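You operate a simulated robot arm through the tools that you are given. There is no shell and no other tool. Be economical: measure what you need, move in short steps, check, and stop when the job is done.

The job below is to be done with a simulated two-armed robot. You get a single attempt, and the scene is never put back.

## Task
Move the green-cap bottle to the green tile and wipe up its amber drips.
Fine: dampen the yellow wipe on the wetting pad; it ends in the blue table bin. Set down upright: green-cap bottle. What is to be rubbed or washed off counts as gone when no trace of it is left.

The check looks at the end state, three seconds after you hand in, the way a careful person would. Anything else that was tipped, shoved, dropped, spilled or broken makes it a failure. A push-on lid holds only when it is set on centred and level and pressed home; a screw cap is set on level and turned clockwise until tight.

## Robot
Two 6-joint arms with two-finger parallel grippers on one trunk, on a base that drives. Base frame: it is fixed to the floor where the robot stands at the start and does not move with it; the origin is under the middle of the robot, x ahead of it, y to its left, z up; the surface under the hand at the start is at about z = 0.9. Lengths are in m, angles in degrees, forces in N, time in s.
The left shoulder is at the start at [0.28, 0.185, 1.13], the right one opposite. With the tool pointing down near the work surface each hand reaches from about 0.56 to 0.94 m from the robot's upright axis, wherever it stands, measured 20 degrees to its own side. Places, roughly: amber drips [0.5, -0.2, 0.9]; green tile [0.8, -0.2, 0.9]; inside of the blue table bin [0.8, 0.2, 0.9]; wetting pad [0.8, 0.8, 0.9]. Payload 1.57 kg a hand.
The tool frame of a hand sits at the grasp point between the pads (the TCP): z along the fingers, y along the line on which they close. The tips reach 0.03 m beyond it. Largest opening 0.08 m; finger width 0.017, thickness 0.012; the body of the gripper, 0.04 by 0.082 m, starts 0.08 m behind the TCP.
Orientation is that of the tool frame in the base frame, as a unit quaternion [x, y, z, w]. With the fingers straight down and closing along the base's y, the tool's x points along the base's -x, its y along +y and its z along -z.

## Interface
- The arms move only by the tool nudge_tool. It takes "left_plan", "right_plan" or both (then of equal length, played together; a hand with none holds still); each is a list of rows, each a list of 3 entries, a list of its own where there are three numbers: the shift along the tool's x, y, z in m, then the turn, a rotation vector about the tool's x, y, z in degrees, then the opening, from 0 (shut) to 1 (fully open). In form: [[[x, y, z], [wx, wy, wz], fingers], ...]. A call has 1 to 12 rows; each row shifts and turns the commanded pose from where the row before left it, along the tool's axes as they then stand. Rows are played at 5 a second. More than 0.05 m and 8.6 degrees between two rows, or a gripper value outside its range, and nothing of the call is played. A pose out of reach is approached as far as the arm can. The call stops where the force on the tool passes 40 N (or 10 N more than at its start, if that is more) or the arm is blocked; 0.2 s more then pass. Each finger travels about 0.153 m/s and halts on what it meets, pressing with about 21 N; the grip force reading is that of the motor and also rises with nothing between the fingers. The clock runs only during rows and for 0.2 s after the last one: add rows that do not move to give the fingers time. It gives the time, the measured TCP pose, the force on the tool (base axes), the opening and the grip force at its end, in the units of the frame above (readings bear some noise), with the torque about the TCP (base axes, N m) and any sound that the robot's microphone picked up.
- Cameras (640 x 400 px; columns grow to the right, rows downward): "scene" is now at [0.2302, -0.0243, 1.5821]; the picture's right is [-0.36, -0.93, 0.00], its down [-0.68, 0.26, -0.68] and it looks along [0.63, -0.24, -0.73] (base axes); focal length 241 px, centre (320, 200). "left" rides on the left gripper at [0.072, 0.007, -0.122] in its tool frame; the picture's right is [-0.09, 1.00, 0.00], its down [-0.84, -0.08, -0.54] and it looks along [-0.54, -0.05, 0.84] (tool axes); focal length 238 px, centre (320, 200). "right" rides on the right gripper at [0.072, -0.007, -0.122] in its tool frame; the picture's right is [0.09, 1.00, 0.00], its down [-0.84, 0.08, -0.54] and it looks along [-0.54, 0.05, 0.84] (tool axes); focal length 238 px, centre (320, 200). There is no depth. A picture from a camera that has moved, and an enlarged one, comes with that camera's place and axes in the base frame and with its lens. The place of the scene camera against the robot may be out by one fixed shift of up to 0.018 m in any direction.
- get_image(camera): a new picture of that camera. The clock stands still meanwhile.
- lift_body(by): slides the trunk up (or, below 0, down) by that many m; the arms and the scene camera ride with it, the base frame stays. It gives what a move gives, with no picture.
- roll_base(legs): drives the robot by 1 to 6 legs, each [ahead, turn to the left] in m and degrees, along the robot's own axes; the way and the turn of a leg run together, so that a leg with both is an arc; at most 1.5 m and 180 degrees a leg. The arms and the cameras ride along, it lands a little off, and it stops where it bumps. It gives what a move gives.
- pan_tilt(pan, tilt): turns the head with the scene camera to pan (to the left, within 86 degrees either way) and tilt (down, from -29 to 69), counted from straight ahead of the robot. It gives what a move gives.
- zoom(camera, box): a new picture of the part [left, top, right, bottom] of that camera's present view, enlarged. The clock stands still meanwhile.
- finish_job(): hands the job in; it is judged then, once.

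Work in short steps. Places have to be worked out from the pictures, the camera data and where the tool is seen: move nearer, look again, correct. Check each grasp and each placing, and mend what went wrong. You have 120 turns and 100 pictures in all, those below and enlarged ones among them. Open the grippers and draw the arms clear of the work before you hand the job in, unless the task says otherwise; then end with one line.

The tools are called after ">>>" as name(argument=value, ...) on one line, values as JSON. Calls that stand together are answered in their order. nudge_tool: Moves the arms, as the interface text tells. Its arguments: {"type":"object","properties":{"left_plan":{"type":"array"},"right_plan":{"type":"array"}},"required":[]} The other tools are called the same way: lift_body (by) slides the trunk up or down; roll_base (legs) drives the base; pan_tilt (pan, tilt) turns the head that bears the scene camera; get_image (camera) takes a picture; zoom (camera, box) takes an enlarged picture of a part of a camera's view; finish_job () hands the job in.

At the start:

```text
time_s: 0.0
left_tcp_pos: [0.5339, 0.1677, 1.2665]
left_ee_rot: [0.0, 1.0, 0.0, 0.0]
left_ft_force: [1.0, -0.2, -0.8]
left_ft_torque: [0.0, 0.04, 0.02]
left_gripper_width: 0.08
left_gripper_force: 0.0
right_tcp_pos: [0.4974, -0.3506, 1.3205]
right_ee_rot: [0.0, 1.0, -0.001, 0.0]
right_ft_force: [0.0, 0.5, 0.2]
right_ft_torque: [-0.01, 0.0, -0.03]
right_gripper_width: 0.0801
right_gripper_force: 0.1
trunk travel left (down, up): [-0.825, 0.165]
robot x, y, heading: [-0.0004, -0.0003, 0.2]
head pan, tilt: [-21.1, 47.2]
```

scene: 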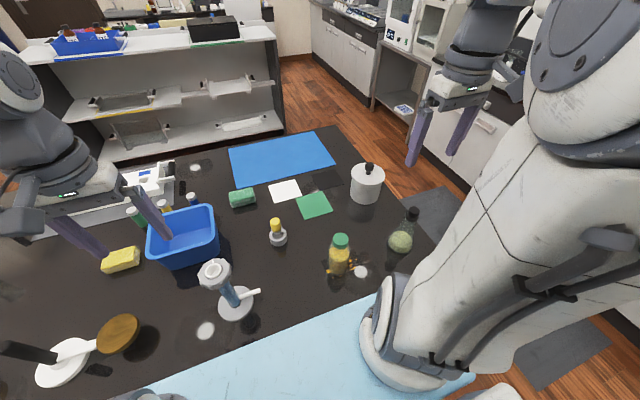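
right: 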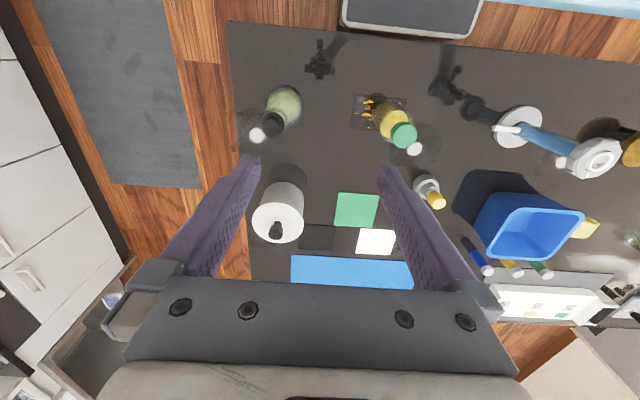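
left: 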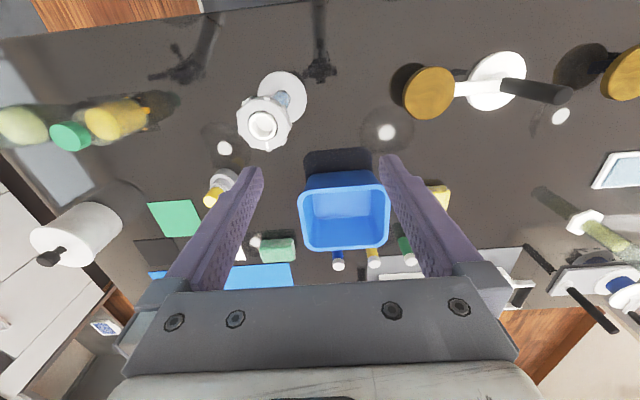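

I'll look closer at the bottle and its drips, and turn the head to find the wetting pad.

>>> zoom(camera="scene", box=[260, 180, 440, 300])

>>> pan_tilt(pan=35, tilt=45)

>>> get_image(camera="scene")

```text
3.33 times, centred on (350, 240) of scene
camera zoom: at [0.2302, -0.0243, 1.5821], right [-0.36, -0.93, 0.0], down [-0.68, 0.26, -0.68], along [0.63, -0.24, -0.73], focal length 805 px, centre (220, 67)
```

zoom: 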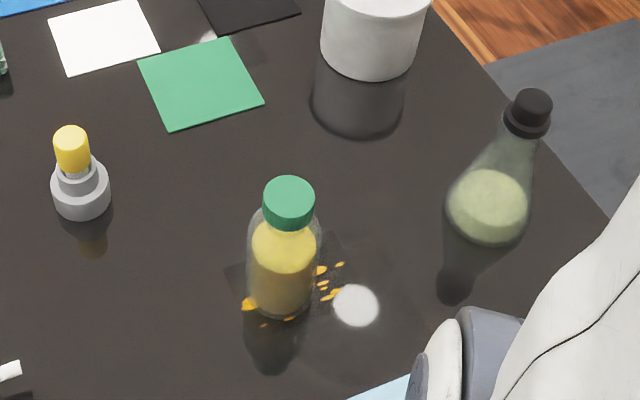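

```text
time_s: 1.2
left_tcp_pos: [0.5328, 0.1679, 1.2661]
left_ee_rot: [0.0, 1.0, 0.001, 0.0]
left_ft_force: [0.4, -0.5, 0.0]
left_ft_torque: [0.0, -0.02, 0.03]
left_gripper_width: 0.0803
left_gripper_force: 0.1
right_tcp_pos: [0.498, -0.3497, 1.3197]
right_ee_rot: [-0.001, 1.0, 0.0, 0.0]
right_ft_force: [0.6, -0.8, 0.8]
right_ft_torque: [0.04, -0.01, -0.01]
right_gripper_width: 0.0798
right_gripper_force: 0.0
trunk travel left (down, up): [-0.825, 0.165]
robot x, y, heading: [-0.0018, 0.0003, 0.1]
head pan, tilt: [35.0, 45.0]
```

```text
95 pictures are left
camera scene: at [0.2226, 0.0509, 1.5851], right [0.57, -0.82, 0.0], down [-0.58, -0.41, -0.71], along [0.58, 0.41, -0.71], focal length 241 px, centre (320, 200)
```

scene: 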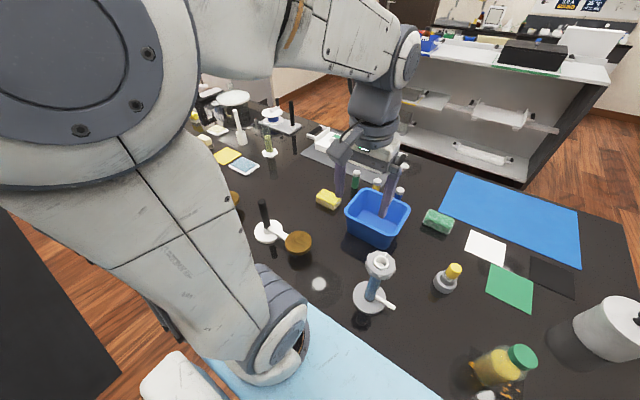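

The left side holds several items; I'll enlarge to tell the wipe and wetting pad apart.

>>> zoom(camera="scene", box=[180, 80, 360, 220])

>>> zoom(camera="left", box=[360, 30, 640, 330])

```text
2.86 times, centred on (270, 150) of scene
camera zoom: at [0.2226, 0.0509, 1.5851], right [0.57, -0.82, 0.0], down [-0.58, -0.41, -0.71], along [0.58, 0.41, -0.71], focal length 690 px, centre (463, 343)
```

zoom: 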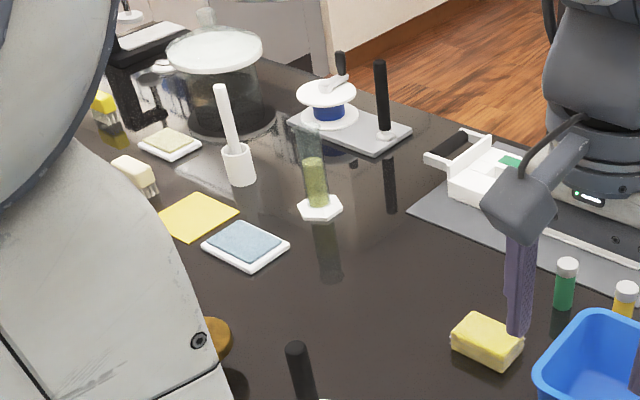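

```text
1.33 times, centred on (500, 180) of left
camera zoom: at [0.4626, 0.1754, 1.3878], right [0.09, 1.0, 0.0], down [0.84, -0.08, 0.54], along [0.54, -0.05, -0.84], focal length 318 px, centre (80, 227)
```

zoom: 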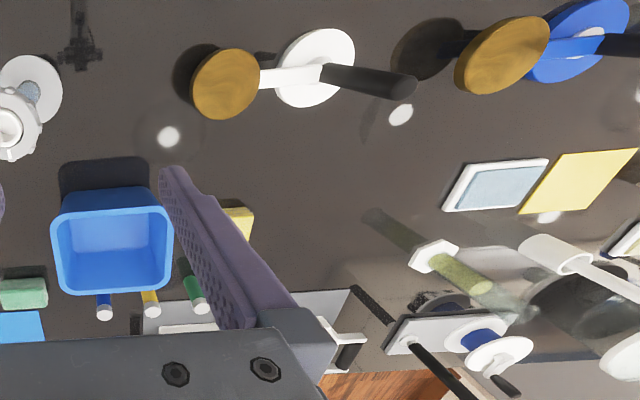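

The pale-blue pad in a white tray is near (0.76, 0.86). First the bottle: I back off 6 cm to bring it into comfortable right-hand reach and bring the right hand over for a closer look.

>>> roll_base(legs=[[-0.06, 0]])

>>> nudge_tool(right_plan=[[[0, 0.04, 0.01], [0, 0, 0], 1], [[0, 0.04, 0.01], [0, 0, 0], 1], [[0, 0.04, 0.01], [0, 0, 0], 1], [[0, 0.04, 0.01], [0, 0, 0], 1], [[0, 0, 0], [0, 0, 0], 1]])

>>> get_image(camera="right")

>>> pan_tilt(pan=-15, tilt=55)

>>> get_image(camera="scene")

```text
time_s: 2.2
left_tcp_pos: [0.4736, 0.1683, 1.2666]
left_ee_rot: [0.0, 1.0, -0.001, 0.0]
left_ft_force: [-0.5, 0.0, -0.2]
left_ft_torque: [0.02, 0.02, -0.01]
left_gripper_width: 0.0798
left_gripper_force: 0.1
right_tcp_pos: [0.4377, -0.35, 1.3194]
right_ee_rot: [0.0, 1.0, 0.001, -0.001]
right_ft_force: [0.5, 0.1, -1.1]
right_ft_torque: [0.01, 0.03, -0.03]
right_gripper_width: 0.08
right_gripper_force: 0.1
trunk travel left (down, up): [-0.825, 0.165]
robot x, y, heading: [-0.0601, -0.0019, 0.1]
head pan, tilt: [35.0, 45.0]
```

```text
time_s: 3.4
left_tcp_pos: [0.4729, 0.1685, 1.2659]
left_ee_rot: [0.0, 1.0, 0.0, -0.001]
left_ft_force: [0.5, 0.3, 0.4]
left_ft_torque: [-0.01, 0.0, 0.02]
left_gripper_width: 0.0805
left_gripper_force: 0.1
right_tcp_pos: [0.4425, -0.1892, 1.279]
right_ee_rot: [0.0, 1.0, 0.0, -0.001]
right_ft_force: [-0.3, 0.5, -0.2]
right_ft_torque: [0.01, 0.0, -0.03]
right_gripper_width: 0.0798
right_gripper_force: 0.2
right hand out of reach, approached as far as the arm can: row 4
trunk travel left (down, up): [-0.825, 0.165]
robot x, y, heading: [-0.0609, 0.0014, 0.1]
head pan, tilt: [35.0, 45.0]
```

```text
92 pictures are left
camera right: at [0.3704, -0.1969, 1.402], right [-0.09, 1.0, 0.0], down [0.84, 0.08, 0.54], along [0.54, 0.05, -0.84], focal length 238 px, centre (320, 200)
```

right: 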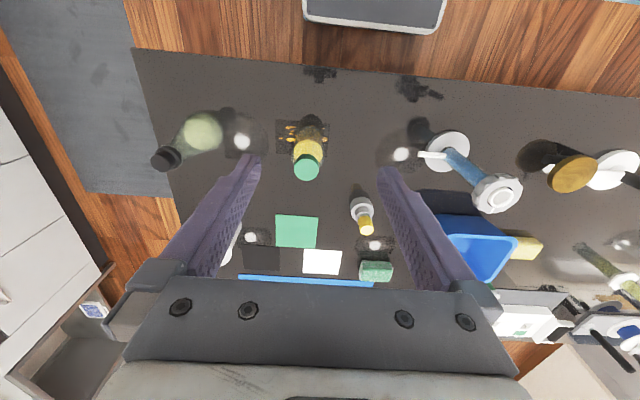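

```text
time_s: 4.6
left_tcp_pos: [0.4733, 0.1688, 1.2666]
left_ee_rot: [0.0, 1.0, 0.0, 0.0]
left_ft_force: [0.0, -0.3, -0.3]
left_ft_torque: [-0.01, 0.04, -0.01]
left_gripper_width: 0.0803
left_gripper_force: 0.1
right_tcp_pos: [0.4422, -0.1902, 1.2793]
right_ee_rot: [0.0, 1.0, 0.0, -0.001]
right_ft_force: [0.3, 0.1, 0.2]
right_ft_torque: [-0.04, 0.0, 0.03]
right_gripper_width: 0.0802
right_gripper_force: 0.1
trunk travel left (down, up): [-0.825, 0.165]
robot x, y, heading: [-0.0607, -0.0003, 0.3]
head pan, tilt: [-15.0, 55.0]
```

```text
91 pictures are left
camera scene: at [0.1651, -0.0143, 1.5717], right [-0.26, -0.97, 0.0], down [-0.79, 0.21, -0.57], along [0.55, -0.15, -0.82], focal length 241 px, centre (320, 200)
```

scene: 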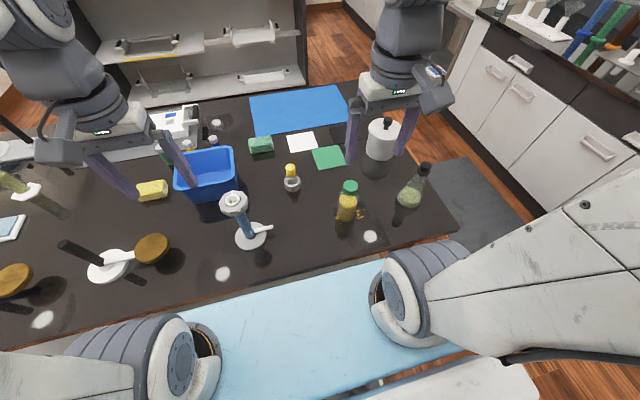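

The bottle looks to stand near (0.53, -0.20), cap top about z 1.07. I'll enlarge it to measure.

>>> zoom(camera="right", box=[240, 90, 400, 190])

>>> zoom(camera="scene", box=[280, 160, 440, 260])

```text
4.00 times, centred on (320, 140) of right
camera zoom: at [0.3705, -0.1974, 1.4021], right [-0.09, 1.0, 0.0], down [0.84, 0.08, 0.54], along [0.54, 0.05, -0.84], focal length 953 px, centre (320, 440)
```

zoom: 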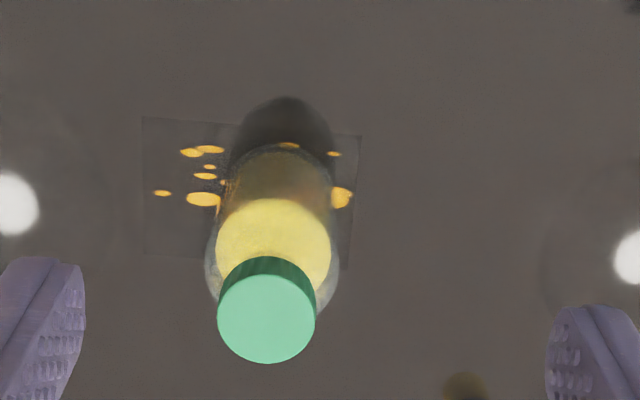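

```text
4.00 times, centred on (360, 210) of scene
camera zoom: at [0.1651, -0.0143, 1.5717], right [-0.26, -0.97, 0.0], down [-0.79, 0.21, -0.57], along [0.55, -0.15, -0.82], focal length 966 px, centre (160, 160)
```

zoom: 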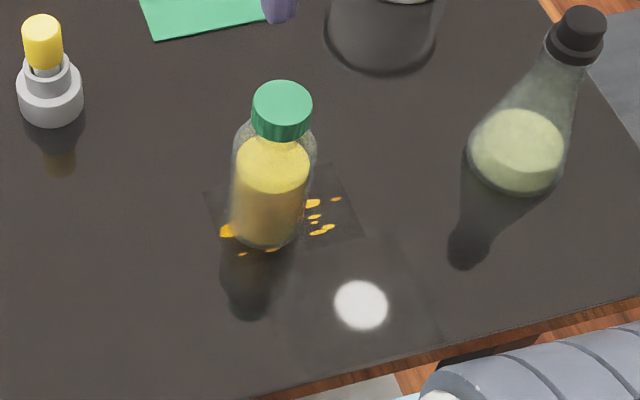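

The bottle is about at (0.542, -0.205), 6 cm across, top about 1.05. I move the right hand above it, tips still above the cap, and look again.

>>> nudge_tool(right_plan=[[[-0.025, -0.004, 0.04], [0, 0, 0], 1], [[-0.025, -0.004, 0.04], [0, 0, 0], 1], [[-0.025, -0.004, 0.04], [0, 0, 0], 1], [[-0.025, -0.003, 0.035], [0, 0, 0], 1], [[0, 0, 0], [0, 0, 0], 1]])

>>> get_image(camera="right")

>>> zoom(camera="scene", box=[280, 140, 440, 240])

```text
time_s: 5.8
left_tcp_pos: [0.473, 0.1678, 1.2654]
left_ee_rot: [0.0, 1.0, 0.0, 0.001]
left_ft_force: [-0.5, 0.4, -0.7]
left_ft_torque: [0.01, 0.0, 0.01]
left_gripper_width: 0.0798
left_gripper_force: 0.1
right_tcp_pos: [0.5427, -0.2075, 1.1243]
right_ee_rot: [0.0, 1.0, 0.001, 0.001]
right_ft_force: [-0.4, -0.3, -0.6]
right_ft_torque: [0.03, 0.01, 0.01]
right_gripper_width: 0.08
right_gripper_force: 0.0
trunk travel left (down, up): [-0.825, 0.165]
robot x, y, heading: [-0.0592, -0.0019, 0.0]
head pan, tilt: [-15.0, 55.0]
```

```text
88 pictures are left
camera right: at [0.4704, -0.2136, 1.2467], right [-0.09, 1.0, 0.0], down [0.84, 0.08, 0.54], along [0.54, 0.05, -0.84], focal length 238 px, centre (320, 200)
```

right: 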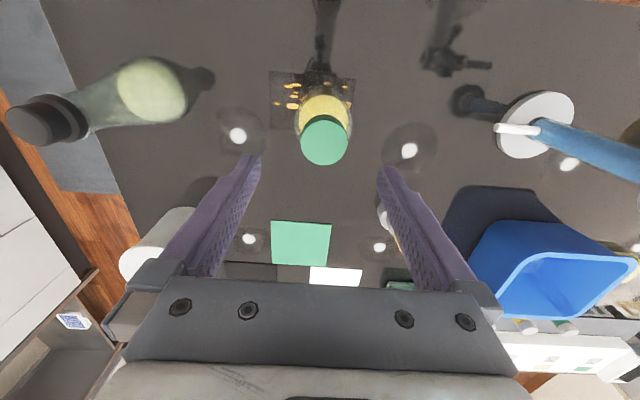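

```text
4.00 times, centred on (360, 190) of scene
camera zoom: at [0.1655, -0.0145, 1.5716], right [-0.26, -0.97, 0.0], down [-0.79, 0.21, -0.57], along [0.55, -0.15, -0.82], focal length 966 px, centre (160, 240)
```

zoom: 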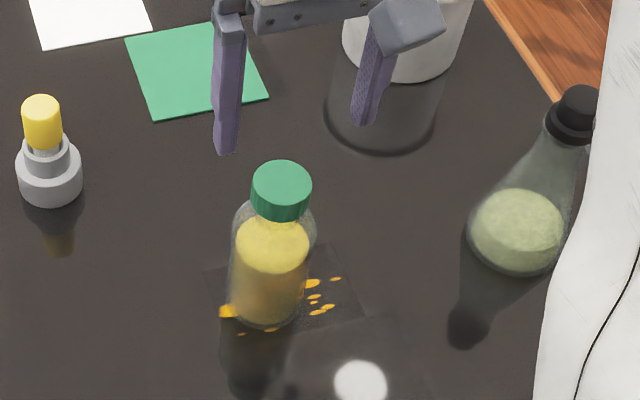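

The rays converge on about (0.53, -0.203) with the cap top near 1.065. I shift slightly, lower around the body to TCP z 1.0, and check.

>>> nudge_tool(right_plan=[[[0.011, 0.003, 0], [0, 0, 0], 1], [[0, 0, 0.04], [0, 0, 0], 1], [[0, 0, 0.04], [0, 0, 0], 1], [[0, 0, 0.04], [0, 0, 0], 1], [[0, 0, 0], [0, 0, 0], 1]])

>>> get_image(camera="right")

>>> zoom(camera="scene", box=[280, 140, 440, 240])

```text
time_s: 7.0
left_tcp_pos: [0.4741, 0.1685, 1.2666]
left_ee_rot: [0.0, 1.0, 0.0, 0.0]
left_ft_force: [-0.1, 0.1, 0.2]
left_ft_torque: [0.01, 0.0, -0.03]
left_gripper_width: 0.0799
left_gripper_force: 0.1
right_tcp_pos: [0.5293, -0.2028, 1.0021]
right_ee_rot: [0.0, 1.0, 0.0, 0.0]
right_ft_force: [-0.2, 0.3, -0.7]
right_ft_torque: [-0.01, 0.0, 0.04]
right_gripper_width: 0.0801
right_gripper_force: 0.1
trunk travel left (down, up): [-0.825, 0.165]
robot x, y, heading: [-0.057, -0.0005, -0.1]
head pan, tilt: [-15.0, 55.0]
```

```text
86 pictures are left
camera right: at [0.4586, -0.2101, 1.1257], right [-0.09, 1.0, 0.0], down [0.84, 0.08, 0.54], along [0.54, 0.05, -0.84], focal length 238 px, centre (320, 200)
```

right: 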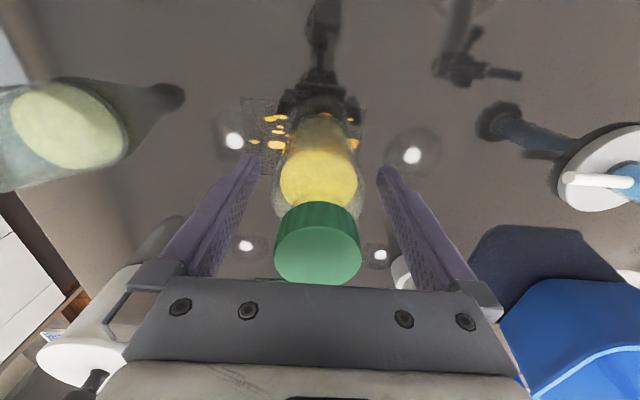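

```text
4.00 times, centred on (360, 190) of scene
camera zoom: at [0.1653, -0.0145, 1.5717], right [-0.26, -0.97, 0.0], down [-0.79, 0.21, -0.57], along [0.55, -0.15, -0.82], focal length 966 px, centre (160, 240)
```

zoom: 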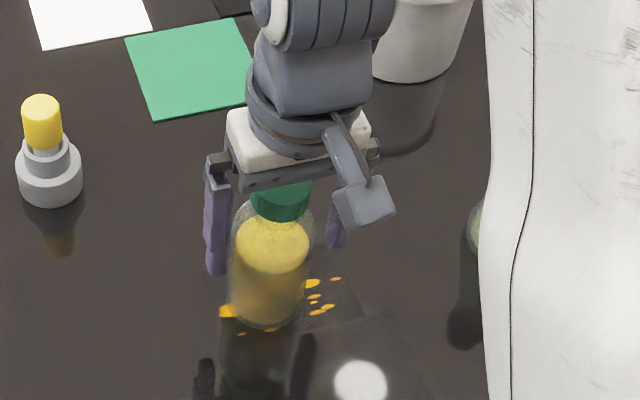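

Bottle is centred between the fingers. Lower another 1.5 cm and close.

>>> nudge_tool(right_plan=[[[0, 0, 0.015], [0, 0, 0], 1], [[0, 0, 0], [0, 0, 0], 0.8], [[0, 0, 0], [0, 0, 0], 0.5], [[0, 0, 0], [0, 0, 0], 0.5], [[0, 0, 0], [0, 0, 0], 0.5]])

>>> zoom(camera="right", box=[200, 60, 440, 300])

```text
time_s: 8.2
left_tcp_pos: [0.4739, 0.1678, 1.2657]
left_ee_rot: [0.0, 1.0, 0.0, 0.0]
left_ft_force: [-0.2, 0.2, -0.1]
left_ft_torque: [0.01, 0.01, 0.02]
left_gripper_width: 0.0801
left_gripper_force: 0.1
right_tcp_pos: [0.5311, -0.203, 0.9893]
right_ee_rot: [0.0, 1.0, 0.0, -0.001]
right_ft_force: [0.0, 1.2, 0.7]
right_ft_torque: [0.1, -0.05, 0.02]
right_gripper_width: 0.0612
right_gripper_force: 21.3
trunk travel left (down, up): [-0.825, 0.165]
robot x, y, heading: [-0.0623, 0.0012, -0.0]
head pan, tilt: [-15.0, 55.0]
```

```text
1.67 times, centred on (320, 180) of right
camera zoom: at [0.4587, -0.2096, 1.1116], right [-0.09, 1.0, 0.0], down [0.84, 0.08, 0.54], along [0.54, 0.05, -0.84], focal length 397 px, centre (320, 233)
```

zoom: 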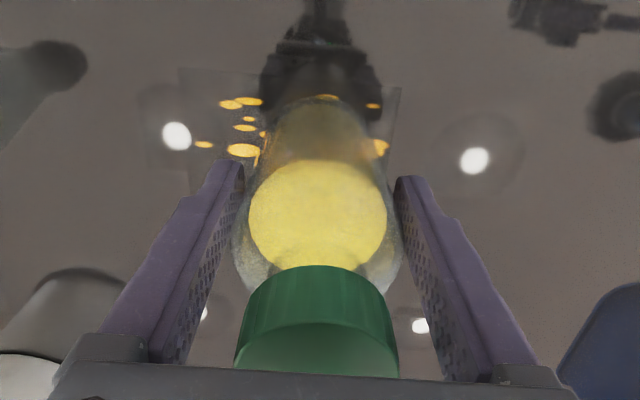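

Gripped at 6.1 cm. Tile centre works out near (0.80, -0.221); lift 7 cm and carry over it.

>>> nudge_tool(right_plan=[[[0, 0, -0.035], [0, 0, 0], 0.5], [[0, 0, -0.035], [0, 0, 0], 0.5], [[-0.03, -0.002, 0], [0, 0, 0], 0.5], [[-0.04, -0.003, 0], [0, 0, 0], 0.5], [[-0.04, -0.003, 0], [0, 0, 0], 0.5], [[-0.04, -0.003, 0], [0, 0, 0], 0.5], [[-0.04, -0.003, 0], [0, 0, 0], 0.5], [[-0.04, -0.003, 0], [0, 0, 0], 0.5], [[-0.039, -0.001, 0], [0, 0, 0], 0.5], [[0, 0, 0], [0, 0, 0], 0.5]])

>>> get_image(camera="right")

>>> get_image(camera="scene")

```text
time_s: 10.4
left_tcp_pos: [0.4729, 0.1684, 1.2666]
left_ee_rot: [0.0, 1.0, 0.0, 0.0]
left_ft_force: [0.6, 0.2, 0.5]
left_ft_torque: [0.03, 0.0, 0.01]
left_gripper_width: 0.0799
left_gripper_force: 0.1
right_tcp_pos: [0.8006, -0.2207, 1.0578]
right_ee_rot: [0.0, 1.0, 0.0, -0.001]
right_ft_force: [0.1, -0.4, -3.2]
right_ft_torque: [-0.01, 0.01, -0.02]
right_gripper_width: 0.0613
right_gripper_force: 20.3
trunk travel left (down, up): [-0.825, 0.165]
robot x, y, heading: [-0.0613, 0.0027, 0.0]
head pan, tilt: [-15.0, 55.0]
```

```text
83 pictures are left
camera right: at [0.7288, -0.2267, 1.1807], right [-0.09, 1.0, 0.0], down [0.84, 0.08, 0.54], along [0.54, 0.05, -0.84], focal length 238 px, centre (320, 200)
```

right: 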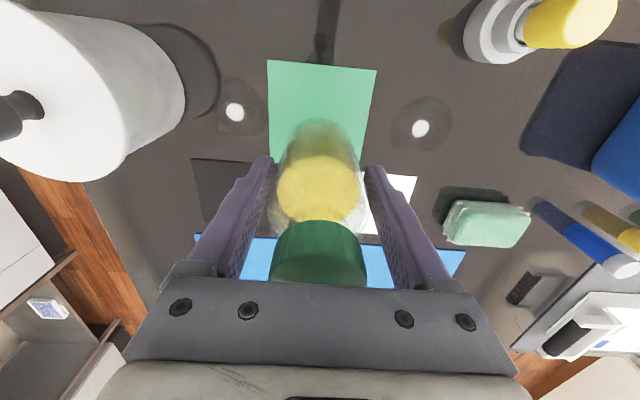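

```text
82 pictures are left
camera scene: at [0.1656, -0.0145, 1.5716], right [-0.26, -0.97, 0.0], down [-0.79, 0.21, -0.57], along [0.55, -0.15, -0.82], focal length 241 px, centre (320, 200)
```

scene: 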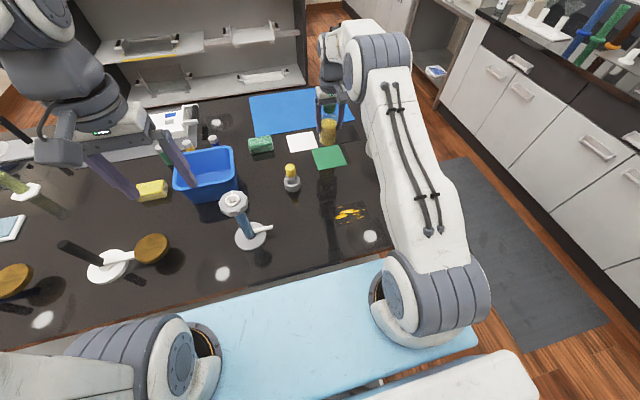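

Over the tile centre by the corner rays. Lowering to the height at which it stood, gently.

>>> nudge_tool(right_plan=[[[0, -0.001, 0.03], [0, 0, 0], 0.5], [[0, 0, 0.025], [0, 0, 0], 0.5], [[0, 0, 0.008], [0, 0, 0], 0.5], [[0, 0, 0.004], [0, 0, 0], 0.5], [[0, 0, 0], [0, 0, 0], 0.5]])

>>> zoom(camera="right", box=[200, 20, 440, 300])

```text
time_s: 11.6
left_tcp_pos: [0.4729, 0.1673, 1.2661]
left_ee_rot: [-0.001, 1.0, 0.001, 0.0]
left_ft_force: [-0.4, 0.5, -0.1]
left_ft_torque: [0.01, 0.04, 0.0]
left_gripper_width: 0.0801
left_gripper_force: 0.1
right_tcp_pos: [0.8004, -0.2211, 0.9924]
right_ee_rot: [0.001, 1.0, 0.0, 0.001]
right_ft_force: [0.8, -1.6, -1.7]
right_ft_torque: [0.04, -0.07, 0.0]
right_gripper_width: 0.0615
right_gripper_force: 20.6
trunk travel left (down, up): [-0.825, 0.165]
robot x, y, heading: [-0.0609, -0.0034, 0.2]
head pan, tilt: [-15.0, 55.0]
```

```text
1.43 times, centred on (320, 160) of right
camera zoom: at [0.7282, -0.2285, 1.1145], right [-0.09, 1.0, 0.0], down [0.84, 0.08, 0.54], along [0.54, 0.05, -0.84], focal length 340 px, centre (320, 257)
```

zoom: 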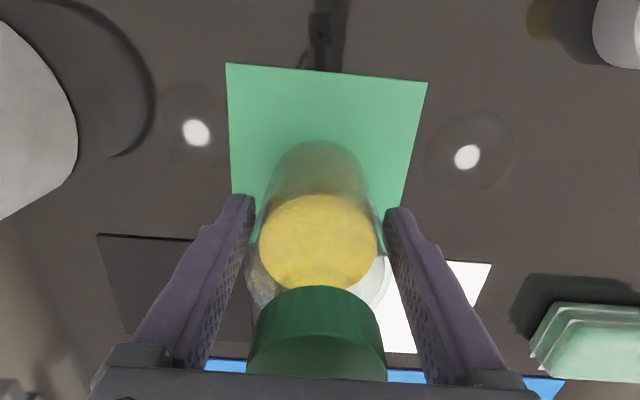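

Force is dropping from 3.2 to 1.7 N, so it's nearly seated. I go down in 1 mm steps until it carries.

>>> nudge_tool(right_plan=[[[0, 0, 0.001], [0, 0, 0], 0.5], [[0, 0, 0.001], [0, 0, 0], 0.5], [[0, 0, 0], [0, 0, 0], 0.5]])

```text
time_s: 12.4
left_tcp_pos: [0.473, 0.1677, 1.2676]
left_ee_rot: [0.001, 1.0, -0.001, 0.0]
left_ft_force: [-0.5, -0.5, 0.1]
left_ft_torque: [0.01, -0.02, 0.03]
left_gripper_width: 0.0801
left_gripper_force: 0.0
right_tcp_pos: [0.7994, -0.2211, 0.9917]
right_ee_rot: [0.0, 1.0, 0.0, 0.001]
right_ft_force: [0.5, -0.9, 13.0]
right_ft_torque: [0.02, 0.33, 0.01]
right_gripper_width: 0.0612
right_gripper_force: 20.7
trunk travel left (down, up): [-0.825, 0.165]
robot x, y, heading: [-0.0561, -0.0001, -0.2]
head pan, tilt: [-15.0, 55.0]
```

The bottle now presses on the tile (13 N). Ease up 1 mm, open the fingers, then rise straight up.

>>> nudge_tool(right_plan=[[[0, 0, -0.001], [0, 0, 0], 0.5], [[0, 0, 0], [0, 0, 0], 0.7], [[0, 0, 0], [0, 0, 0], 0.85], [[0, 0, 0], [0, 0, 0], 1], [[0, 0, 0], [0, 0, 0], 1], [[0, 0, -0.04], [0, 0, 0], 1], [[0, 0, -0.04], [0, 0, 0], 1], [[0, 0, -0.04], [0, 0, 0], 1], [[0, 0, -0.04], [0, 0, 0], 1], [[0, 0, -0.04], [0, 0, 0], 1]])

>>> get_image(camera="right")

```text
time_s: 14.6
left_tcp_pos: [0.4732, 0.1672, 1.2663]
left_ee_rot: [0.0, 1.0, 0.0, 0.0]
left_ft_force: [0.5, -0.4, -0.5]
left_ft_torque: [0.01, 0.05, -0.03]
left_gripper_width: 0.08
left_gripper_force: 0.0
right_tcp_pos: [0.801, -0.2214, 1.1918]
right_ee_rot: [0.001, 1.0, 0.001, -0.001]
right_ft_force: [0.8, 0.0, -0.4]
right_ft_torque: [-0.02, 0.0, -0.02]
right_gripper_width: 0.0803
right_gripper_force: 0.0
trunk travel left (down, up): [-0.825, 0.165]
robot x, y, heading: [-0.0592, 0.0039, 0.3]
head pan, tilt: [-15.0, 55.0]
```

```text
80 pictures are left
camera right: at [0.7289, -0.2278, 1.3151], right [-0.09, 1.0, 0.0], down [0.84, 0.08, 0.54], along [0.54, 0.05, -0.84], focal length 238 px, centre (320, 200)
```

right: 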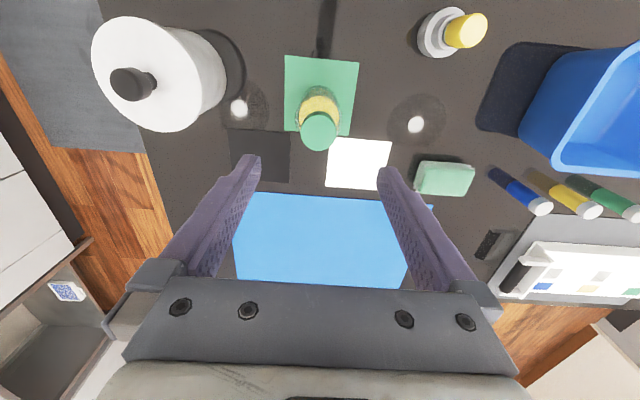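

The bottle stands upright on the tile. Draw the right arm back up and clear, and look at the stain and the wider scene.

>>> nudge_tool(right_plan=[[[0.03, 0, -0.03], [0, 0, 0], 1], [[0.04, 0, -0.03], [0, 0, 0], 1], [[0.045, -0.015, -0.01], [0, 0, 0], 1], [[0.045, -0.02, 0], [0, 0, 0], 1], [[0.045, -0.02, 0], [0, 0, 0], 1], [[0.045, -0.02, 0], [0, 0, 0], 1], [[0.045, -0.02, 0], [0, 0, 0], 1], [[0.045, -0.02, 0], [0, 0, 0], 1], [[0.02, -0.02, 0], [0, 0, 0], 1], [[0, 0, 0], [0, 0, 0], 1]])

>>> zoom(camera="scene", box=[280, 140, 440, 260])

>>> get_image(camera="left")

```text
time_s: 16.8
left_tcp_pos: [0.4731, 0.1683, 1.2661]
left_ee_rot: [-0.001, 1.0, 0.0, 0.0]
left_ft_force: [-0.6, -0.2, 0.2]
left_ft_torque: [0.03, -0.01, -0.03]
left_gripper_width: 0.0801
left_gripper_force: 0.1
right_tcp_pos: [0.4384, -0.3581, 1.26]
right_ee_rot: [0.0, 1.0, 0.0, -0.001]
right_ft_force: [-0.2, -0.9, 0.2]
right_ft_torque: [0.02, 0.0, -0.05]
right_gripper_width: 0.08
right_gripper_force: 0.1
trunk travel left (down, up): [-0.825, 0.165]
robot x, y, heading: [-0.0612, -0.0002, 0.2]
head pan, tilt: [-15.0, 55.0]
```

```text
3.33 times, centred on (360, 200) of scene
camera zoom: at [0.165, -0.0145, 1.5717], right [-0.26, -0.97, 0.0], down [-0.79, 0.21, -0.57], along [0.55, -0.15, -0.82], focal length 805 px, centre (187, 200)
```

zoom: 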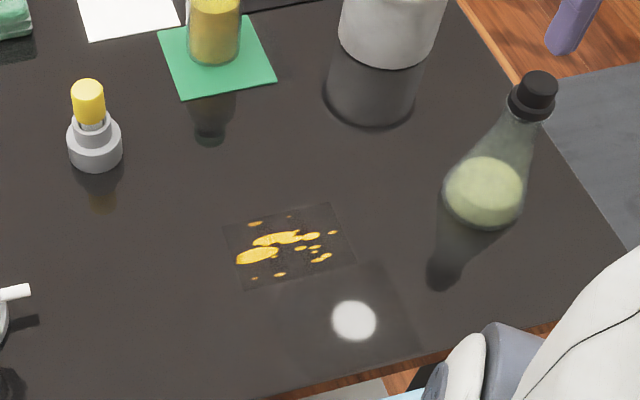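

```text
78 pictures are left
camera left: at [0.4019, 0.1753, 1.3878], right [0.09, 1.0, 0.0], down [0.84, -0.08, 0.54], along [0.54, -0.05, -0.84], focal length 238 px, centre (320, 200)
```

left: 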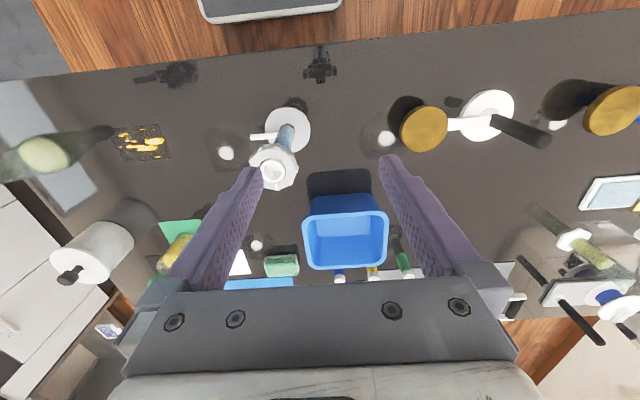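

The stain patch spans about 11 cm around (0.538, -0.22). Now I drive sideways to y≈0.5 to inspect the yellow items and wetting pad.

>>> roll_base(legs=[[-0.1, 0], [0, 90], [0.5, 0], [0, -90], [0.16, 0]])

>>> pan_tilt(pan=20, tilt=50)

>>> get_image(camera="left")

>>> get_image(camera="scene")

```text
time_s: 29.2
left_tcp_pos: [0.537, 0.6563, 1.2671]
left_ee_rot: [0.006, 1.0, 0.001, 0.0]
left_ft_force: [-0.4, 0.2, -0.7]
left_ft_torque: [0.01, -0.02, 0.02]
left_gripper_width: 0.0799
left_gripper_force: 0.1
right_tcp_pos: [0.497, 0.1316, 1.2613]
right_ee_rot: [0.007, 1.0, 0.0, 0.001]
right_ft_force: [0.0, 0.5, -0.8]
right_ft_torque: [-0.02, 0.0, 0.03]
right_gripper_width: 0.0802
right_gripper_force: 0.0
trunk travel left (down, up): [-0.825, 0.165]
robot x, y, heading: [-0.0008, 0.4966, -0.6]
head pan, tilt: [-15.0, 55.0]
```

```text
time_s: 30.2
left_tcp_pos: [0.5362, 0.6575, 1.2666]
left_ee_rot: [0.007, 1.0, 0.0, 0.0]
left_ft_force: [-0.4, -1.0, -0.1]
left_ft_torque: [0.02, 0.02, -0.01]
left_gripper_width: 0.08
left_gripper_force: 0.0
right_tcp_pos: [0.4962, 0.1321, 1.2611]
right_ee_rot: [0.007, 1.0, 0.0, 0.0]
right_ft_force: [-0.1, -0.2, -0.3]
right_ft_torque: [-0.02, 0.0, -0.03]
right_gripper_width: 0.08
right_gripper_force: 0.0
trunk travel left (down, up): [-0.825, 0.165]
robot x, y, heading: [0.0041, 0.4934, -0.9]
head pan, tilt: [20.0, 50.0]
```

```text
77 pictures are left
camera left: at [0.4658, 0.6651, 1.3879], right [0.11, 0.99, 0.0], down [0.84, -0.09, 0.54], along [0.54, -0.06, -0.84], focal length 238 px, centre (320, 200)
```

left: 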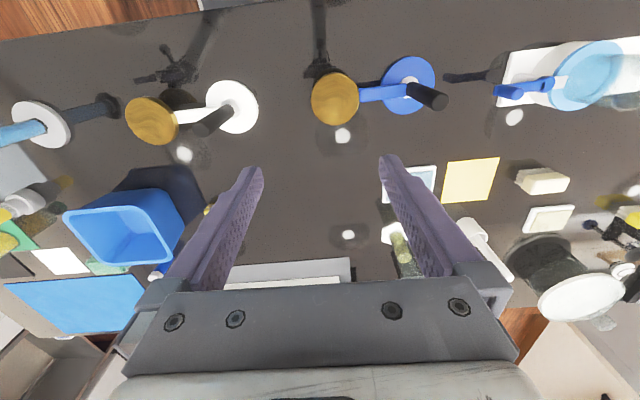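

```text
76 pictures are left
camera scene: at [0.2294, 0.5241, 1.5782], right [0.33, -0.94, 0.0], down [-0.72, -0.25, -0.64], along [0.61, 0.21, -0.77], focal length 241 px, centre (320, 200)
```

scene: 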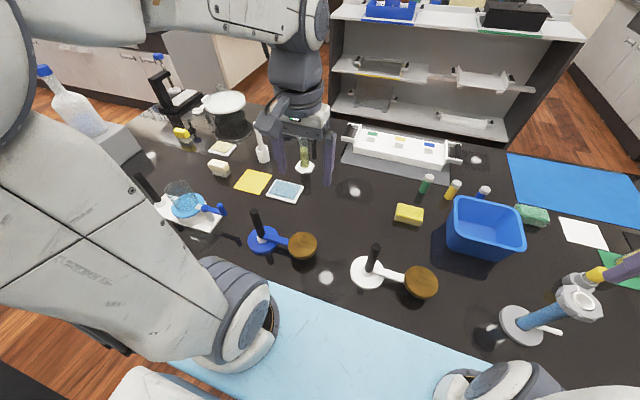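

>>> zoom(camera="scene", box=[190, 140, 330, 230])

>>> zoom(camera="scene", box=[370, 160, 560, 280])

>>> zoom(camera="left", box=[380, 130, 640, 300])

```text
4.44 times, centred on (260, 185) of scene
camera zoom: at [0.2294, 0.5241, 1.5782], right [0.33, -0.94, 0.0], down [-0.72, -0.25, -0.64], along [0.61, 0.21, -0.77], focal length 1073 px, centre (587, 267)
```

zoom: 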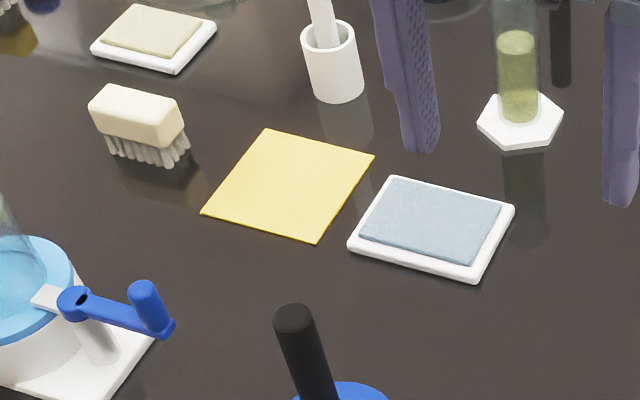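

```text
3.33 times, centred on (465, 220) of scene
camera zoom: at [0.2294, 0.5241, 1.5782], right [0.33, -0.94, 0.0], down [-0.72, -0.25, -0.64], along [0.61, 0.21, -0.77], focal length 805 px, centre (-163, 133)
```

zoom: 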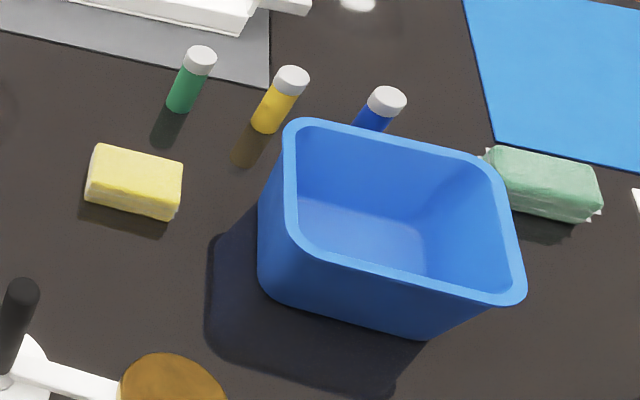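

```text
2.35 times, centred on (510, 215) of left
camera zoom: at [0.4658, 0.6651, 1.3879], right [0.11, 0.99, 0.0], down [0.84, -0.09, 0.54], along [0.54, -0.06, -0.84], focal length 561 px, centre (-127, 165)
```

zoom: 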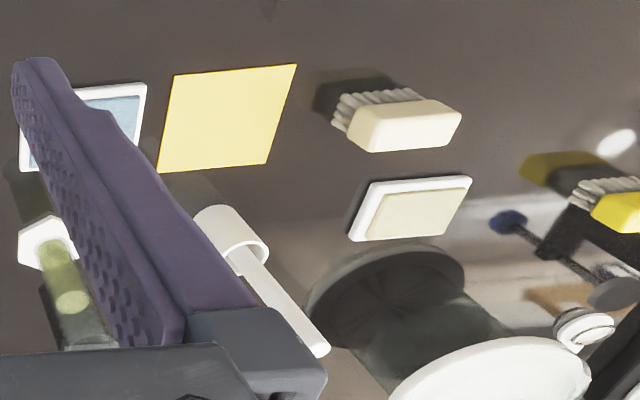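

The flat yellow square matches the thin tiles, while the yellow folded block near (0.79, 0.40) is the wipe (a green twin lies beyond the bin). The pad is near (0.756, 0.845). I turn the left gripper 90° so it closes across the wipe's short side (base x).

>>> nudge_tool(left_plan=[[[0, 0, 0], [0, 0, 8.11], 1], [[0, 0, 0], [0, 0, 8.11], 1], [[0, 0, 0], [0, 0, 8.11], 1], [[0, 0, 0], [0, 0, 8.11], 1], [[0, 0, 0], [0, 0, 8.11], 1], [[0, 0, 0], [0, 0, 8.11], 1], [[0, 0, 0], [0, 0, 8.11], 1], [[0, 0, 0], [0, 0, 8.11], 1], [[0, 0, 0], [0, 0, 8.11], 1], [[0, 0, 0], [0, 0, 8.11], 1], [[0, 0, 0], [0, 0, 8.11], 1], [[0, 0, 0], [0, 0, 0], 1]])

```text
time_s: 32.8
left_tcp_pos: [0.5368, 0.6561, 1.2661]
left_ee_rot: [0.708, 0.706, 0.0, -0.001]
left_ft_force: [0.1, 0.2, -1.4]
left_ft_torque: [-0.01, -0.03, 0.0]
left_gripper_width: 0.0801
left_gripper_force: 0.0
right_tcp_pos: [0.4948, 0.1318, 1.2623]
right_ee_rot: [0.007, 1.0, 0.0, -0.001]
right_ft_force: [0.2, -0.3, -0.4]
right_ft_torque: [-0.03, -0.02, -0.01]
right_gripper_width: 0.0799
right_gripper_force: 0.0
trunk travel left (down, up): [-0.825, 0.165]
robot x, y, heading: [0.0015, 0.4942, -0.7]
head pan, tilt: [20.0, 50.0]
```

Orientation is good (tool x → +y, tool y → +x). Now move above the wipe at a safe height and look.

>>> nudge_tool(left_plan=[[[-0.034, 0.034, 0], [0, 0, 0], 1], [[-0.034, 0.034, 0], [0, 0, 0], 1], [[-0.034, 0.034, 0], [0, 0, 0], 1], [[-0.034, 0.034, 0], [0, 0, 0], 1], [[-0.032, 0.034, 0.01], [0, 0, 0], 1], [[-0.032, 0.032, 0.02], [0, 0, 0], 1], [[-0.03, 0.03, 0.025], [0, 0, 0], 1], [[-0.024, 0.024, 0.03], [0, 0, 0], 1], [[0, 0, 0.03], [0, 0, 0], 1], [[0, 0, 0], [0, 0, 0], 1]])

>>> get_image(camera="left")

>>> zoom(camera="scene", box=[330, 130, 530, 270])

```text
time_s: 35.0
left_tcp_pos: [0.7926, 0.4035, 1.1518]
left_ee_rot: [0.708, 0.706, 0.0, 0.0]
left_ft_force: [-0.8, 0.0, -0.1]
left_ft_torque: [-0.02, 0.02, 0.0]
left_gripper_width: 0.08
left_gripper_force: 0.2
right_tcp_pos: [0.4972, 0.1318, 1.2594]
right_ee_rot: [0.007, 1.0, 0.0, 0.0]
right_ft_force: [-0.5, -0.3, 0.6]
right_ft_torque: [-0.02, 0.01, 0.01]
right_gripper_width: 0.0799
right_gripper_force: 0.0
trunk travel left (down, up): [-0.825, 0.165]
robot x, y, heading: [-0.0, 0.4933, -0.6]
head pan, tilt: [20.0, 50.0]
```

```text
72 pictures are left
camera left: at [0.8002, 0.4757, 1.2731], right [1.0, -0.09, 0.0], down [-0.08, -0.84, 0.54], along [-0.05, -0.54, -0.84], focal length 238 px, centre (320, 200)
```

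left: 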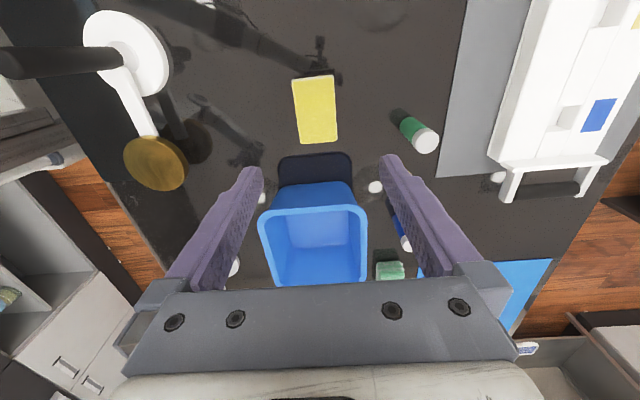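

```text
2.86 times, centred on (430, 200) of scene
camera zoom: at [0.2293, 0.5242, 1.5782], right [0.33, -0.94, 0.0], down [-0.72, -0.25, -0.64], along [0.61, 0.21, -0.77], focal length 690 px, centre (6, 200)
```

zoom: 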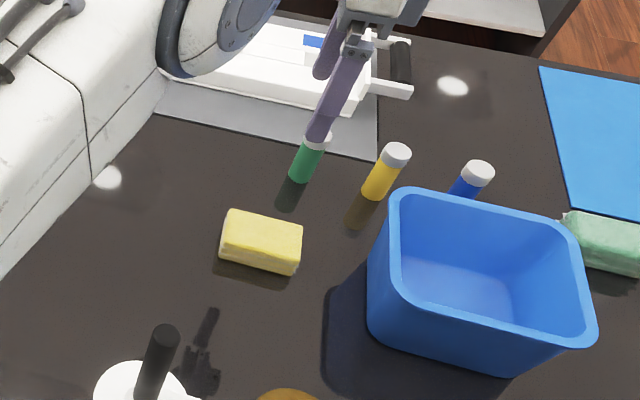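

The wipe sits at about (0.788, 0.403), aligned, 5.6 cm wide. Lowering around it with a small correction.

>>> nudge_tool(left_plan=[[[0, -0.004, 0.04], [0, 0, 0], 1], [[0, 0, 0.04], [0, 0, 0], 1], [[0, 0, 0.04], [0, 0, 0], 1], [[0, 0, 0.04], [0, 0, 0], 1], [[0, 0, 0.035], [0, 0, 0], 1], [[0, 0, 0], [0, 0, 0], 1]])

>>> get_image(camera="left")

>>> zoom(camera="scene", box=[330, 130, 530, 270])

```text
time_s: 36.4
left_tcp_pos: [0.7878, 0.4018, 0.9558]
left_ee_rot: [0.708, 0.707, 0.001, 0.0]
left_ft_force: [0.1, -0.6, -0.5]
left_ft_torque: [-0.01, 0.0, 0.0]
left_gripper_width: 0.0802
left_gripper_force: 0.1
right_tcp_pos: [0.4968, 0.1323, 1.2605]
right_ee_rot: [0.007, 1.0, 0.0, 0.0]
right_ft_force: [0.8, 0.3, 0.5]
right_ft_torque: [-0.01, 0.03, -0.01]
right_gripper_width: 0.0799
right_gripper_force: 0.1
trunk travel left (down, up): [-0.825, 0.165]
robot x, y, heading: [0.0021, 0.4962, -0.6]
head pan, tilt: [20.0, 50.0]
```

```text
70 pictures are left
camera left: at [0.7965, 0.4745, 1.078], right [1.0, -0.09, 0.0], down [-0.08, -0.84, 0.54], along [-0.05, -0.54, -0.84], focal length 238 px, centre (320, 200)
```

left: 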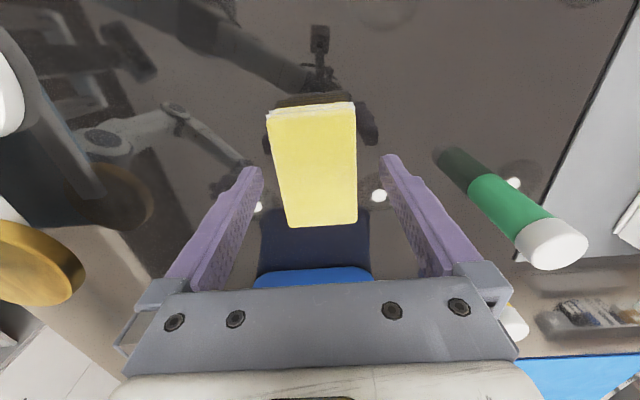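

```text
2.86 times, centred on (430, 200) of scene
camera zoom: at [0.2296, 0.5241, 1.5782], right [0.33, -0.94, 0.0], down [-0.72, -0.25, -0.64], along [0.61, 0.21, -0.77], focal length 690 px, centre (6, 200)
```

zoom: 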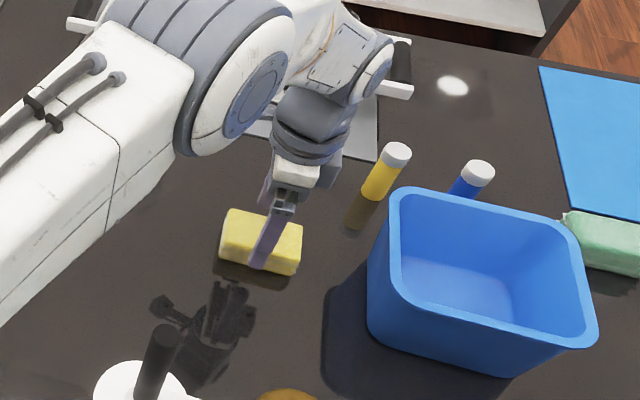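

Well centred. Lower 1.3 cm more (tips ~1.3 cm above table) and close.

>>> nudge_tool(left_plan=[[[0.004, 0, 0.013], [0, 0, 0], 1], [[0, 0, 0], [0, 0, 0], 0.7], [[0, 0, 0], [0, 0, 0], 0.4], [[0, 0, 0], [0, 0, 0], 0.2], [[0, 0, 0], [0, 0, 0], 0.2], [[0, 0, 0], [0, 0, 0], 0.2]])

>>> get_image(camera="left")

```text
time_s: 37.8
left_tcp_pos: [0.7891, 0.4061, 0.9435]
left_ee_rot: [0.708, 0.706, 0.0, 0.001]
left_ft_force: [-0.5, 0.0, -0.1]
left_ft_torque: [-0.02, 0.01, 0.01]
left_gripper_width: 0.0539
left_gripper_force: 21.2
right_tcp_pos: [0.4965, 0.1328, 1.2603]
right_ee_rot: [0.007, 1.0, -0.001, 0.0]
right_ft_force: [0.4, 0.4, -0.3]
right_ft_torque: [0.02, 0.01, 0.0]
right_gripper_width: 0.0802
right_gripper_force: 0.0
trunk travel left (down, up): [-0.825, 0.165]
robot x, y, heading: [0.0001, 0.4961, -0.9]
head pan, tilt: [20.0, 50.0]
```

```text
68 pictures are left
camera left: at [0.7966, 0.4787, 1.0653], right [1.0, -0.09, 0.0], down [-0.08, -0.84, 0.54], along [-0.05, -0.54, -0.84], focal length 238 px, centre (320, 200)
```

left: 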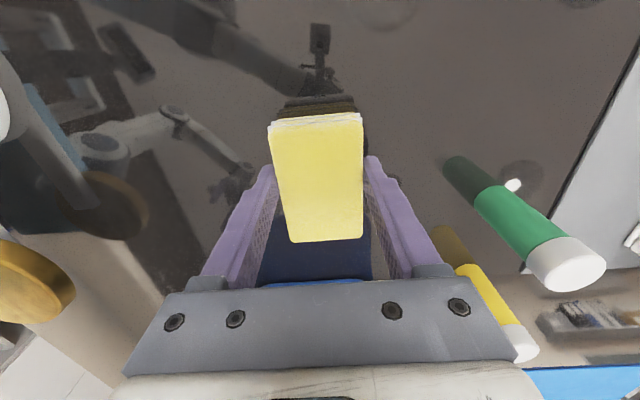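

The wipe is held (5.4 cm). Lift and carry it toward the wetting pad.

>>> nudge_tool(left_plan=[[[0, 0, -0.045], [0, 0, 0], 0.2], [[0, 0, -0.045], [0, 0, 0], 0.2], [[0.02, 0, -0.04], [0, 0, 0], 0.2], [[0.045, -0.004, 0], [0, 0, 0], 0.2], [[0.045, -0.004, 0], [0, 0, 0], 0.2], [[0.045, -0.004, 0], [0, 0, 0], 0.2], [[0.045, -0.004, 0], [0, 0, 0], 0.2], [[0.045, -0.004, 0], [0, 0, 0], 0.2], [[0.045, -0.004, 0], [0, 0, 0], 0.2], [[0.045, -0.004, 0], [0, 0, 0], 0.2], [[0.045, -0.004, 0], [0, 0, 0], 0.2], [[0, 0, 0], [0, 0, 0], 0.2]])

>>> get_image(camera="left")

>>> get_image(camera="scene")

```text
time_s: 40.4
left_tcp_pos: [0.7567, 0.7873, 1.0716]
left_ee_rot: [0.707, 0.707, 0.0, 0.0]
left_ft_force: [-0.3, -0.8, 0.1]
left_ft_torque: [0.0, 0.01, 0.0]
left_gripper_width: 0.0539
left_gripper_force: 21.2
right_tcp_pos: [0.4947, 0.1328, 1.2596]
right_ee_rot: [0.008, 1.0, -0.001, 0.0]
right_ft_force: [0.2, 0.1, -0.8]
right_ft_torque: [0.03, -0.03, -0.02]
right_gripper_width: 0.08
right_gripper_force: 0.0
trunk travel left (down, up): [-0.825, 0.165]
robot x, y, heading: [0.0044, 0.4937, -1.0]
head pan, tilt: [20.0, 50.0]
```

```text
67 pictures are left
camera left: at [0.7645, 0.8603, 1.1941], right [1.0, -0.09, 0.0], down [-0.08, -0.84, 0.54], along [-0.05, -0.54, -0.84], focal length 238 px, centre (320, 200)
```

left: 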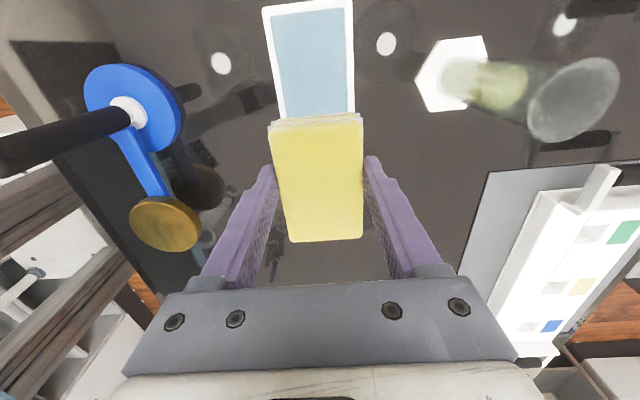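

```text
66 pictures are left
camera scene: at [0.2294, 0.5245, 1.5782], right [0.33, -0.94, 0.0], down [-0.72, -0.25, -0.64], along [0.61, 0.21, -0.77], focal length 241 px, centre (320, 200)
```

scene: 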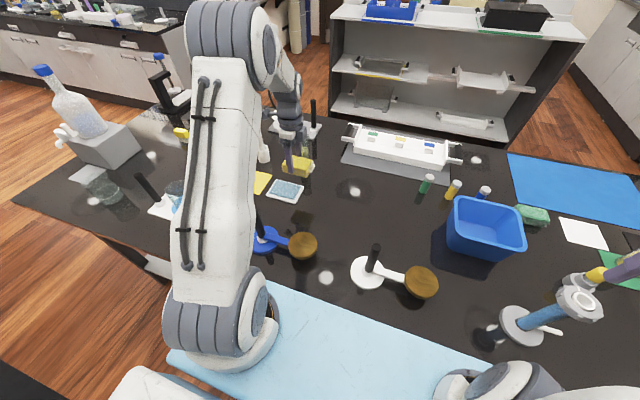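

The pad tray spans about x 0.71–0.80, y 0.787–0.896. I move over its centre and lower near the surface.

>>> nudge_tool(left_plan=[[[0.03, 0, 0], [0, 0, 0], 0.2], [[0.025, 0, 0.02], [0, 0, 0], 0.2], [[0, 0, 0.03], [0, 0, 0], 0.2], [[0, 0, 0.03], [0, 0, 0], 0.2], [[0, 0, 0.02], [0, 0, 0], 0.2], [[0, 0, 0], [0, 0, 0], 0.2]])

>>> get_image(camera="left")

>>> zoom(camera="scene", box=[220, 120, 360, 220])

```text
time_s: 41.8
left_tcp_pos: [0.7572, 0.841, 0.972]
left_ee_rot: [0.707, 0.707, 0.001, 0.0]
left_ft_force: [0.0, -0.6, -0.3]
left_ft_torque: [0.0, -0.01, 0.02]
left_gripper_width: 0.0539
left_gripper_force: 20.5
right_tcp_pos: [0.4956, 0.1315, 1.2602]
right_ee_rot: [0.007, 1.0, 0.0, 0.0]
right_ft_force: [-0.3, 0.8, -0.4]
right_ft_torque: [-0.01, 0.0, -0.01]
right_gripper_width: 0.0799
right_gripper_force: 0.0
trunk travel left (down, up): [-0.825, 0.165]
robot x, y, heading: [-0.0001, 0.4945, -0.7]
head pan, tilt: [20.0, 50.0]
```

```text
65 pictures are left
camera left: at [0.7651, 0.9139, 1.0939], right [1.0, -0.09, 0.0], down [-0.08, -0.84, 0.54], along [-0.05, -0.54, -0.84], focal length 238 px, centre (320, 200)
```

left: 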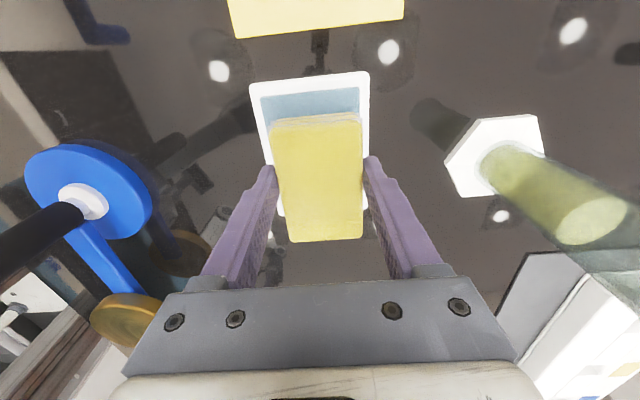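

```text
4.00 times, centred on (290, 170) of scene
camera zoom: at [0.2295, 0.5243, 1.5782], right [0.33, -0.94, 0.0], down [-0.72, -0.25, -0.64], along [0.61, 0.21, -0.77], focal length 966 px, centre (440, 320)
```

zoom: 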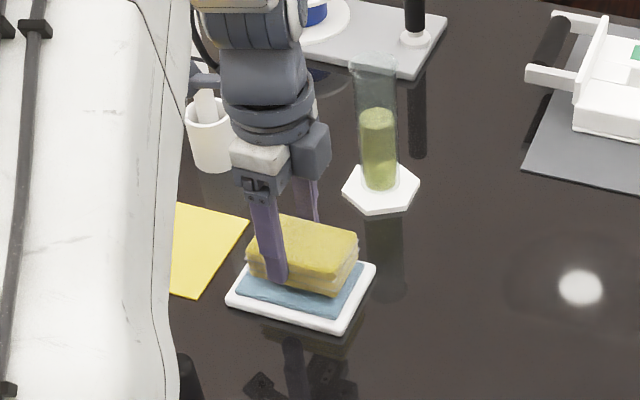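

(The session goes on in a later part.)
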